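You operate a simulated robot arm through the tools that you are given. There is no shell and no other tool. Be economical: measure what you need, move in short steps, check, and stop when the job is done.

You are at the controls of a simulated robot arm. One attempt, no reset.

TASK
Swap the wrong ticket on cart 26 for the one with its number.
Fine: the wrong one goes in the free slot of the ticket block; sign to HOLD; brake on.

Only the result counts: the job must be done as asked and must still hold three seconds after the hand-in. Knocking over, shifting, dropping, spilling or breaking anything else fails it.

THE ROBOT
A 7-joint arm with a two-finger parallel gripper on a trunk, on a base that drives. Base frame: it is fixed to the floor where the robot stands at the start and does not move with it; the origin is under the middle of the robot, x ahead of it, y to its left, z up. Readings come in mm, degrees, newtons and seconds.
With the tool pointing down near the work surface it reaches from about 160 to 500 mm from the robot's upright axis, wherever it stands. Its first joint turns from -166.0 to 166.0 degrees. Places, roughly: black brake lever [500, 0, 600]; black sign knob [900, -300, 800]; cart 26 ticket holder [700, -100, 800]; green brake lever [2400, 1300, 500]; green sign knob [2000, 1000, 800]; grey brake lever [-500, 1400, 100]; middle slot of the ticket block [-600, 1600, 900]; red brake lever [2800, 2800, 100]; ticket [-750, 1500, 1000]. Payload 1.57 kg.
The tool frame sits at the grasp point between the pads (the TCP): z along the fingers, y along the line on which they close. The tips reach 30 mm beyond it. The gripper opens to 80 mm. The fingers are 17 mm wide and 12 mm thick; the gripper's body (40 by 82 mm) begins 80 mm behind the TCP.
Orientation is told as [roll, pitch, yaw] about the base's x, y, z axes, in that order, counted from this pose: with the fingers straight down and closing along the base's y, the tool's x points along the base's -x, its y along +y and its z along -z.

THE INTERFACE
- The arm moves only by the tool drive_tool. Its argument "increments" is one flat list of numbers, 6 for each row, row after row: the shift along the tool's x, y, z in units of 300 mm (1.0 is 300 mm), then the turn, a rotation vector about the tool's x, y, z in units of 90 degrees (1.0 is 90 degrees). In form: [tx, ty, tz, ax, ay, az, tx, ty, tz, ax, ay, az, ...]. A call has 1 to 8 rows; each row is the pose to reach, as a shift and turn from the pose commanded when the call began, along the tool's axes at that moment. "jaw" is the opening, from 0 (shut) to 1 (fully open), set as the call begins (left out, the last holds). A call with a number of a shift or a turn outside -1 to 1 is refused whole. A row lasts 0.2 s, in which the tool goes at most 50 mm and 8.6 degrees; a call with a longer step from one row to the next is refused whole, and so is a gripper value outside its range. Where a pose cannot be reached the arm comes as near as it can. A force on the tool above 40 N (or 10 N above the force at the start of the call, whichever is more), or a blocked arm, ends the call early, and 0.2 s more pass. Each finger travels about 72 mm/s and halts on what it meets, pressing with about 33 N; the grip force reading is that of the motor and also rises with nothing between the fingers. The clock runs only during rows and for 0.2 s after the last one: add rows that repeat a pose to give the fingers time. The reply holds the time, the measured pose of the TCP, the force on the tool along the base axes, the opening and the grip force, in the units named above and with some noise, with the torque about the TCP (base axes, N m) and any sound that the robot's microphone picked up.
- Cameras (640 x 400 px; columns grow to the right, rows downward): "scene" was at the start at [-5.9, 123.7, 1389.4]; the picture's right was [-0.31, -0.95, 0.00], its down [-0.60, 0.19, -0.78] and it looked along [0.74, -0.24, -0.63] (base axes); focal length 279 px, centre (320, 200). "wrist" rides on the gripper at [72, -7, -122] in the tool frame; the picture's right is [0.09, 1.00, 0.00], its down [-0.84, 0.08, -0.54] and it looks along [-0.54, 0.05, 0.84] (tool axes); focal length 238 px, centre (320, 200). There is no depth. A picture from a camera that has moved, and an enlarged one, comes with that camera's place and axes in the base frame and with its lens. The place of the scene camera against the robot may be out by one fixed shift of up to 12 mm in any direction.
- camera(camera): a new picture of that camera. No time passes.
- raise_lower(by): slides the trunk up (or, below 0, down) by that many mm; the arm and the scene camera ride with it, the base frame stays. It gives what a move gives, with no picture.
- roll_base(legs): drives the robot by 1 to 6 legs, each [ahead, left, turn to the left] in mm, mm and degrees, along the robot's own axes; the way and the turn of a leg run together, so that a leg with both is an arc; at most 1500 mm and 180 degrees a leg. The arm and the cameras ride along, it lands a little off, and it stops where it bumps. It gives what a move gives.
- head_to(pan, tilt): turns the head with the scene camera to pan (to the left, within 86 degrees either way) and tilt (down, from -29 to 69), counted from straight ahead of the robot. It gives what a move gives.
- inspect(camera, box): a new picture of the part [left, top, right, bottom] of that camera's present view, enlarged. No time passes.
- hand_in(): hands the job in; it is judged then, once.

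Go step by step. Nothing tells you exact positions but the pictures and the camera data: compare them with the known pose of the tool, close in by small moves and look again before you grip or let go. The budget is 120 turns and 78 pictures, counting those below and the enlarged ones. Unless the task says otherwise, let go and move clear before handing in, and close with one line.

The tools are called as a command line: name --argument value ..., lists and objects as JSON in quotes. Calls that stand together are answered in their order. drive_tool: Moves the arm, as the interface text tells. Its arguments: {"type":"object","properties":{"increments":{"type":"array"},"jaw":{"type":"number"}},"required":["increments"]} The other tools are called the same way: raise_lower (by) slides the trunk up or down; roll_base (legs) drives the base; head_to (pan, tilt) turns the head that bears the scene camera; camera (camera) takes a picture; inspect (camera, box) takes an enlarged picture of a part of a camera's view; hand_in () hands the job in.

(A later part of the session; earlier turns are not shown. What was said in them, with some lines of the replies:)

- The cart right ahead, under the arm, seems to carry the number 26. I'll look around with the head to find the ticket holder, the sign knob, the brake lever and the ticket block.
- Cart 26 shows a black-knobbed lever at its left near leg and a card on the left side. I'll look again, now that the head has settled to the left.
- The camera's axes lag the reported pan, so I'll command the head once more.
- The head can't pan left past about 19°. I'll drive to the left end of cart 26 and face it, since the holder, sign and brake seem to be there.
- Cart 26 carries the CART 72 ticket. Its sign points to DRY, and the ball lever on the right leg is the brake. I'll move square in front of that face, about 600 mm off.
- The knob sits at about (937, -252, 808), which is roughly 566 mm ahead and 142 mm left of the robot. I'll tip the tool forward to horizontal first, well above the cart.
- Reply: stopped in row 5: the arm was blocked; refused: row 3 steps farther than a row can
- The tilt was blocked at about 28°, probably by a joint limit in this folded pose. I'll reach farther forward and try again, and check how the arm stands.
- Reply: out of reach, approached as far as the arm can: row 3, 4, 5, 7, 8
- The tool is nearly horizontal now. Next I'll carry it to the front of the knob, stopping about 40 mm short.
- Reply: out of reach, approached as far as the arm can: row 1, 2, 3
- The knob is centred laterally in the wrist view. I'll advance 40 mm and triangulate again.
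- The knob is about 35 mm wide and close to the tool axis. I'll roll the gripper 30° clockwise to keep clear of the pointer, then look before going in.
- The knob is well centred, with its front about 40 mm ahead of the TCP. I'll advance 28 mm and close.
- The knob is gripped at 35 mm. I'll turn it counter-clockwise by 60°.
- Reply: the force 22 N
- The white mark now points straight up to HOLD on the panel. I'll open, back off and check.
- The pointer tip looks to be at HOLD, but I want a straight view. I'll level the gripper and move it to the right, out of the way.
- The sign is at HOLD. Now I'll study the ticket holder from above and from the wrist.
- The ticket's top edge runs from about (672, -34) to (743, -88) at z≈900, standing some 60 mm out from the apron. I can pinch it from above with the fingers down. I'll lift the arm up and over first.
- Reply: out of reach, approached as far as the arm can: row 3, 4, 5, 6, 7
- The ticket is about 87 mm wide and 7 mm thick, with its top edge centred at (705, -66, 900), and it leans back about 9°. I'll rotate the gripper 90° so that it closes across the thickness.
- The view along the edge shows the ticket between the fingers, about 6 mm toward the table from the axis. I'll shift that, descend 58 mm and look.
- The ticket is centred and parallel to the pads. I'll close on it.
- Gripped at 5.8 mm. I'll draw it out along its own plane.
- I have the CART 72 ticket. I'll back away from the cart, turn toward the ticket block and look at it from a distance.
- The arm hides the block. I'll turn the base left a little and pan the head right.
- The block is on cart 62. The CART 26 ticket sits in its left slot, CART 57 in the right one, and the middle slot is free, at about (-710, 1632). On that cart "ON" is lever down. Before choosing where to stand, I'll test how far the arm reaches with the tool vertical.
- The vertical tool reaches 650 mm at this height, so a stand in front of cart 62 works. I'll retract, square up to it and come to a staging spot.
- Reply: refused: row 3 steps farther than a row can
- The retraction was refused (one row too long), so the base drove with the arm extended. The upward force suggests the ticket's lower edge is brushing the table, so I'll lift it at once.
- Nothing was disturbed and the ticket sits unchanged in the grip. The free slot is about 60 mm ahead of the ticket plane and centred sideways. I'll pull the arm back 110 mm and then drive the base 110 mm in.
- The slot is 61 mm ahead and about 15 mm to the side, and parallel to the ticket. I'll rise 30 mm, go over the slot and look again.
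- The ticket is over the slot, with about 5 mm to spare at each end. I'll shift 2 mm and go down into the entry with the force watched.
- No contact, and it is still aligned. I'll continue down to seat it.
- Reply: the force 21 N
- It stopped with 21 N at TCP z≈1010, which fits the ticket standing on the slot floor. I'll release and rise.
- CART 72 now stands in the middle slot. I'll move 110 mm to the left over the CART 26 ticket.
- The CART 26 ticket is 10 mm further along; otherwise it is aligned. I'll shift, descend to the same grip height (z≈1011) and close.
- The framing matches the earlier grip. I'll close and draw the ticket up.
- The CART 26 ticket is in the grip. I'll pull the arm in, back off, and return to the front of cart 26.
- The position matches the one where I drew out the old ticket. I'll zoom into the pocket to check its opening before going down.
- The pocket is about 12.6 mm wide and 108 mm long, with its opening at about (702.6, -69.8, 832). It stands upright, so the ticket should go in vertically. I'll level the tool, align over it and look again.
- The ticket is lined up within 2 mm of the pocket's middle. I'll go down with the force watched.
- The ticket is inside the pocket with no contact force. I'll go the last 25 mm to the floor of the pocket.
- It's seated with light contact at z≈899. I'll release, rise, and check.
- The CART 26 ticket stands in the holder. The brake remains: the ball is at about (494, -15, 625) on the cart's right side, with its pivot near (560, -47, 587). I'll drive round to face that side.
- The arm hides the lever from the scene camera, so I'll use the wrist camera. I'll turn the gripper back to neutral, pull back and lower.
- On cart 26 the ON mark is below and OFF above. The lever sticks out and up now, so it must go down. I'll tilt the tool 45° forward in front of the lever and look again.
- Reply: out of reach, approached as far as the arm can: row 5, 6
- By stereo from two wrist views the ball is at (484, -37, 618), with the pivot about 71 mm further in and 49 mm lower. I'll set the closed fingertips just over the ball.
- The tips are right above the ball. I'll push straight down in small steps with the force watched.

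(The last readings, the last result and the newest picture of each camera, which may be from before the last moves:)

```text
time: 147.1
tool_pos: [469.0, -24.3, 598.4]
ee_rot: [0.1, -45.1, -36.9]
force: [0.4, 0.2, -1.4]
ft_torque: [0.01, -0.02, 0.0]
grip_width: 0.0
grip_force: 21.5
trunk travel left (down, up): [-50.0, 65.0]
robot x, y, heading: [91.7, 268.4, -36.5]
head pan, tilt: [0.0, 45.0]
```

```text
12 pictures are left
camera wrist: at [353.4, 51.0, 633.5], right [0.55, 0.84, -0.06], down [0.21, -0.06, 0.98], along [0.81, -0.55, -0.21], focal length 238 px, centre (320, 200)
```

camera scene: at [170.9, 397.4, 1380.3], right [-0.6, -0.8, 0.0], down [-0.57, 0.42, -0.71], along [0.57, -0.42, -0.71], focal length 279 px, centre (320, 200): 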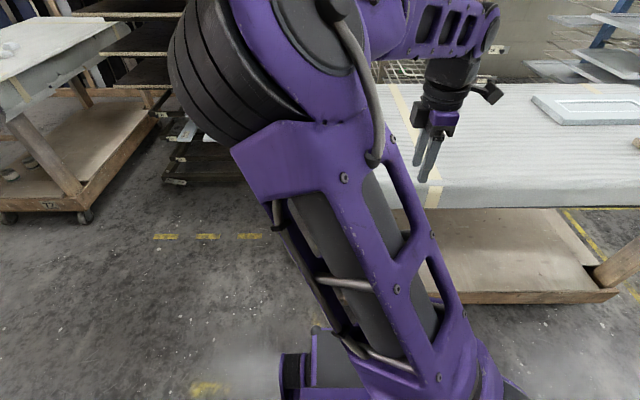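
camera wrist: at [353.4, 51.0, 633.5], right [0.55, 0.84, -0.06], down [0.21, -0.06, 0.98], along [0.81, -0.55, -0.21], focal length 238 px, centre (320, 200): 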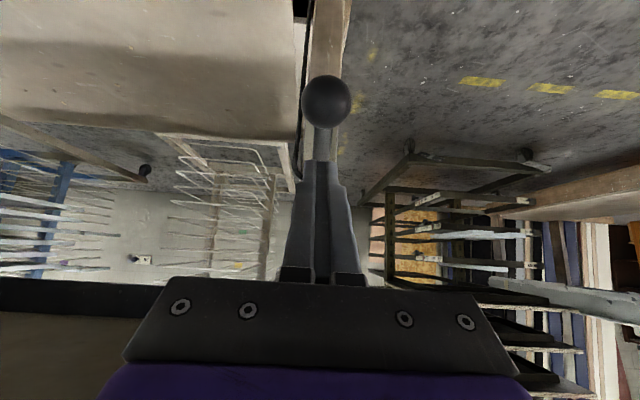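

The lever has snapped down: the ball is now at about z 524, mirrored below the pivot. I'll press a little further to confirm it is against its stop.

drive_tool --increments '[0.035, 0, 0.035, 0, 0, 0, 0.07, 0, 0.07, 0, 0, 0, 0.09, 0, 0.09, 0, 0, 0, 0.105, 0, 0.105, 0, 0, 0]'

camera --camera "wrist"

```text
time: 147.8
tool_pos: [469.7, -24.9, 573.7]
ee_rot: [0.2, -45.9, -37.0]
force: [-5.6, 2.9, 16.3]
ft_torque: [-0.05, -0.12, 0.01]
grip_width: 0.2
grip_force: 21.5
trunk travel left (down, up): [-50.0, 65.0]
robot x, y, heading: [92.3, 269.0, -36.6]
head pan, tilt: [0.0, 45.0]
stopped in row 3: the force on the tool passed its limit at 48 N (the readings are from after the stop); the commanded pose is now the measured one
```

```text
11 pictures are left
camera wrist: at [355.4, 50.1, 606.5], right [0.55, 0.83, -0.07], down [0.2, -0.06, 0.98], along [0.81, -0.55, -0.2], focal length 238 px, centre (320, 200)
```

wrist: 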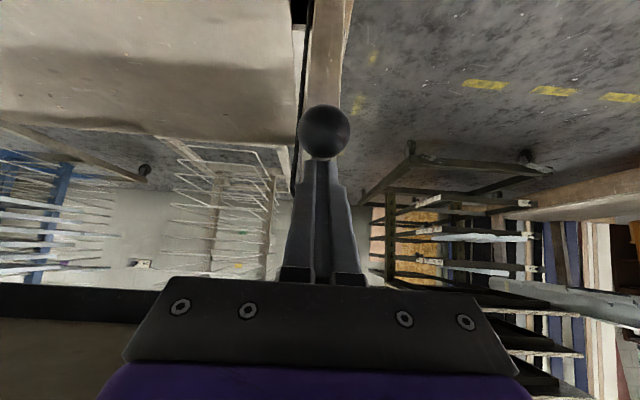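

The ball is hard against its lower stop, so the brake is ON. I'll retreat up and back, then check the lever, the sign and the ticket.

drive_tool --increments '[-0.08, 0, -0.08, 0, 0, 0, -0.16, 0, -0.16, 0, 0, 0, -0.16, 0, -0.3, 0, 0, 0, -0.12, 0, -0.4, 0, 0, 0]'

inspect --camera "wrist" --box '[240, 20, 400, 160]'

```text
time: 148.8
tool_pos: [422.9, 11.6, 680.3]
ee_rot: [0.1, -45.6, -37.1]
force: [-1.3, 0.4, 0.3]
ft_torque: [-0.04, 0.03, -0.01]
grip_width: 0.0
grip_force: 20.4
trunk travel left (down, up): [-50.0, 65.0]
robot x, y, heading: [91.8, 269.1, -36.8]
head pan, tilt: [0.0, 45.0]
```

```text
2.86 times, centred on (320, 90) of wrist
camera zoom: at [306.7, 86.8, 714.8], right [0.55, 0.83, -0.06], down [0.2, -0.06, 0.98], along [0.81, -0.55, -0.2], focal length 681 px, centre (320, 514)
```

zoom: 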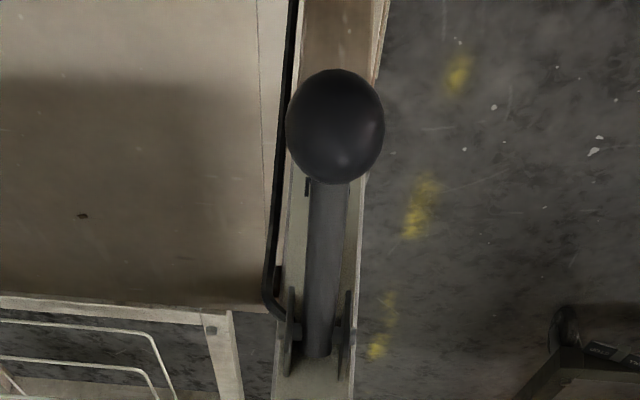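

The lever hangs down over ON. As a last check I'll back off and view the cart's end face from a distance.

roll_base --legs '[[-300, 0, 0], [0, 700, 0], [450, 0, 0], [0, 0, -60]]'

head_to --pan 12 --tilt 38

camera --camera "scene"

```text
time: 162.7
tool_pos: [579.6, 334.2, 680.2]
ee_rot: [0.1, -45.5, -96.3]
force: [-0.7, -0.6, 0.4]
ft_torque: [-0.01, -0.02, 0.0]
grip_width: 0.1
grip_force: 21.5
trunk travel left (down, up): [-50.0, 65.0]
robot x, y, heading: [629.5, 746.6, -96.3]
head pan, tilt: [0.0, 45.0]
```

```text
time: 163.4
tool_pos: [579.2, 334.1, 680.2]
ee_rot: [0.2, -45.6, -96.3]
force: [0.2, -1.1, 0.2]
ft_torque: [0.0, 0.02, -0.03]
grip_width: 0.0
grip_force: 21.2
trunk travel left (down, up): [-50.0, 65.0]
robot x, y, heading: [639.0, 750.7, -95.8]
head pan, tilt: [12.0, 38.0]
```

```text
9 pictures are left
camera scene: at [793.1, 749.5, 1390.6], right [-0.99, -0.1, 0.0], down [-0.06, 0.61, -0.79], along [0.08, -0.78, -0.62], focal length 279 px, centre (320, 200)
```

scene: 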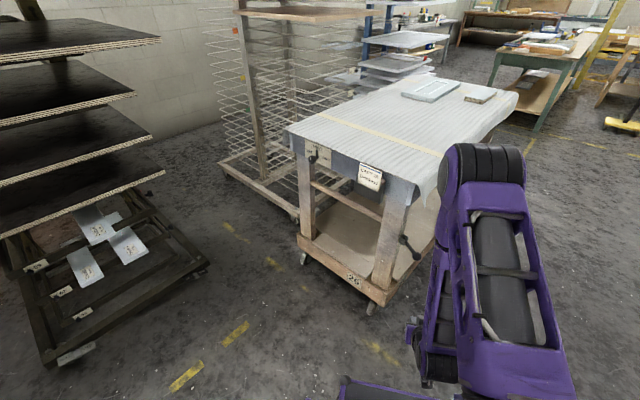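

inspect --camera "scene" --box '[290, 130, 440, 260]'

```text
3.08 times, centred on (365, 195) of scene
camera zoom: at [793.1, 749.5, 1390.6], right [-0.99, -0.1, 0.0], down [-0.06, 0.61, -0.79], along [0.08, -0.78, -0.62], focal length 860 px, centre (182, 215)
```

zoom: 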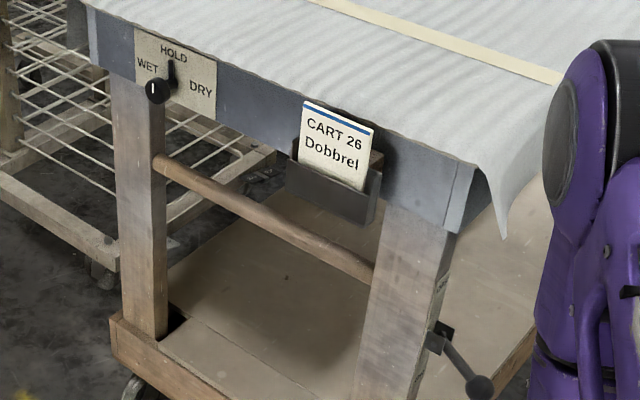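

The CART 26 ticket is in the holder, the sign points to HOLD, and the brake lever is down at ON. I'm clear of everything, so I'm handing in.

hand_in

```text
The job is handed in.
```

Cart 26 now holds its own ticket (CART 26), the wrong one (CART 72) is in the middle slot of the ticket block, the sign is at HOLD and the brake is on.
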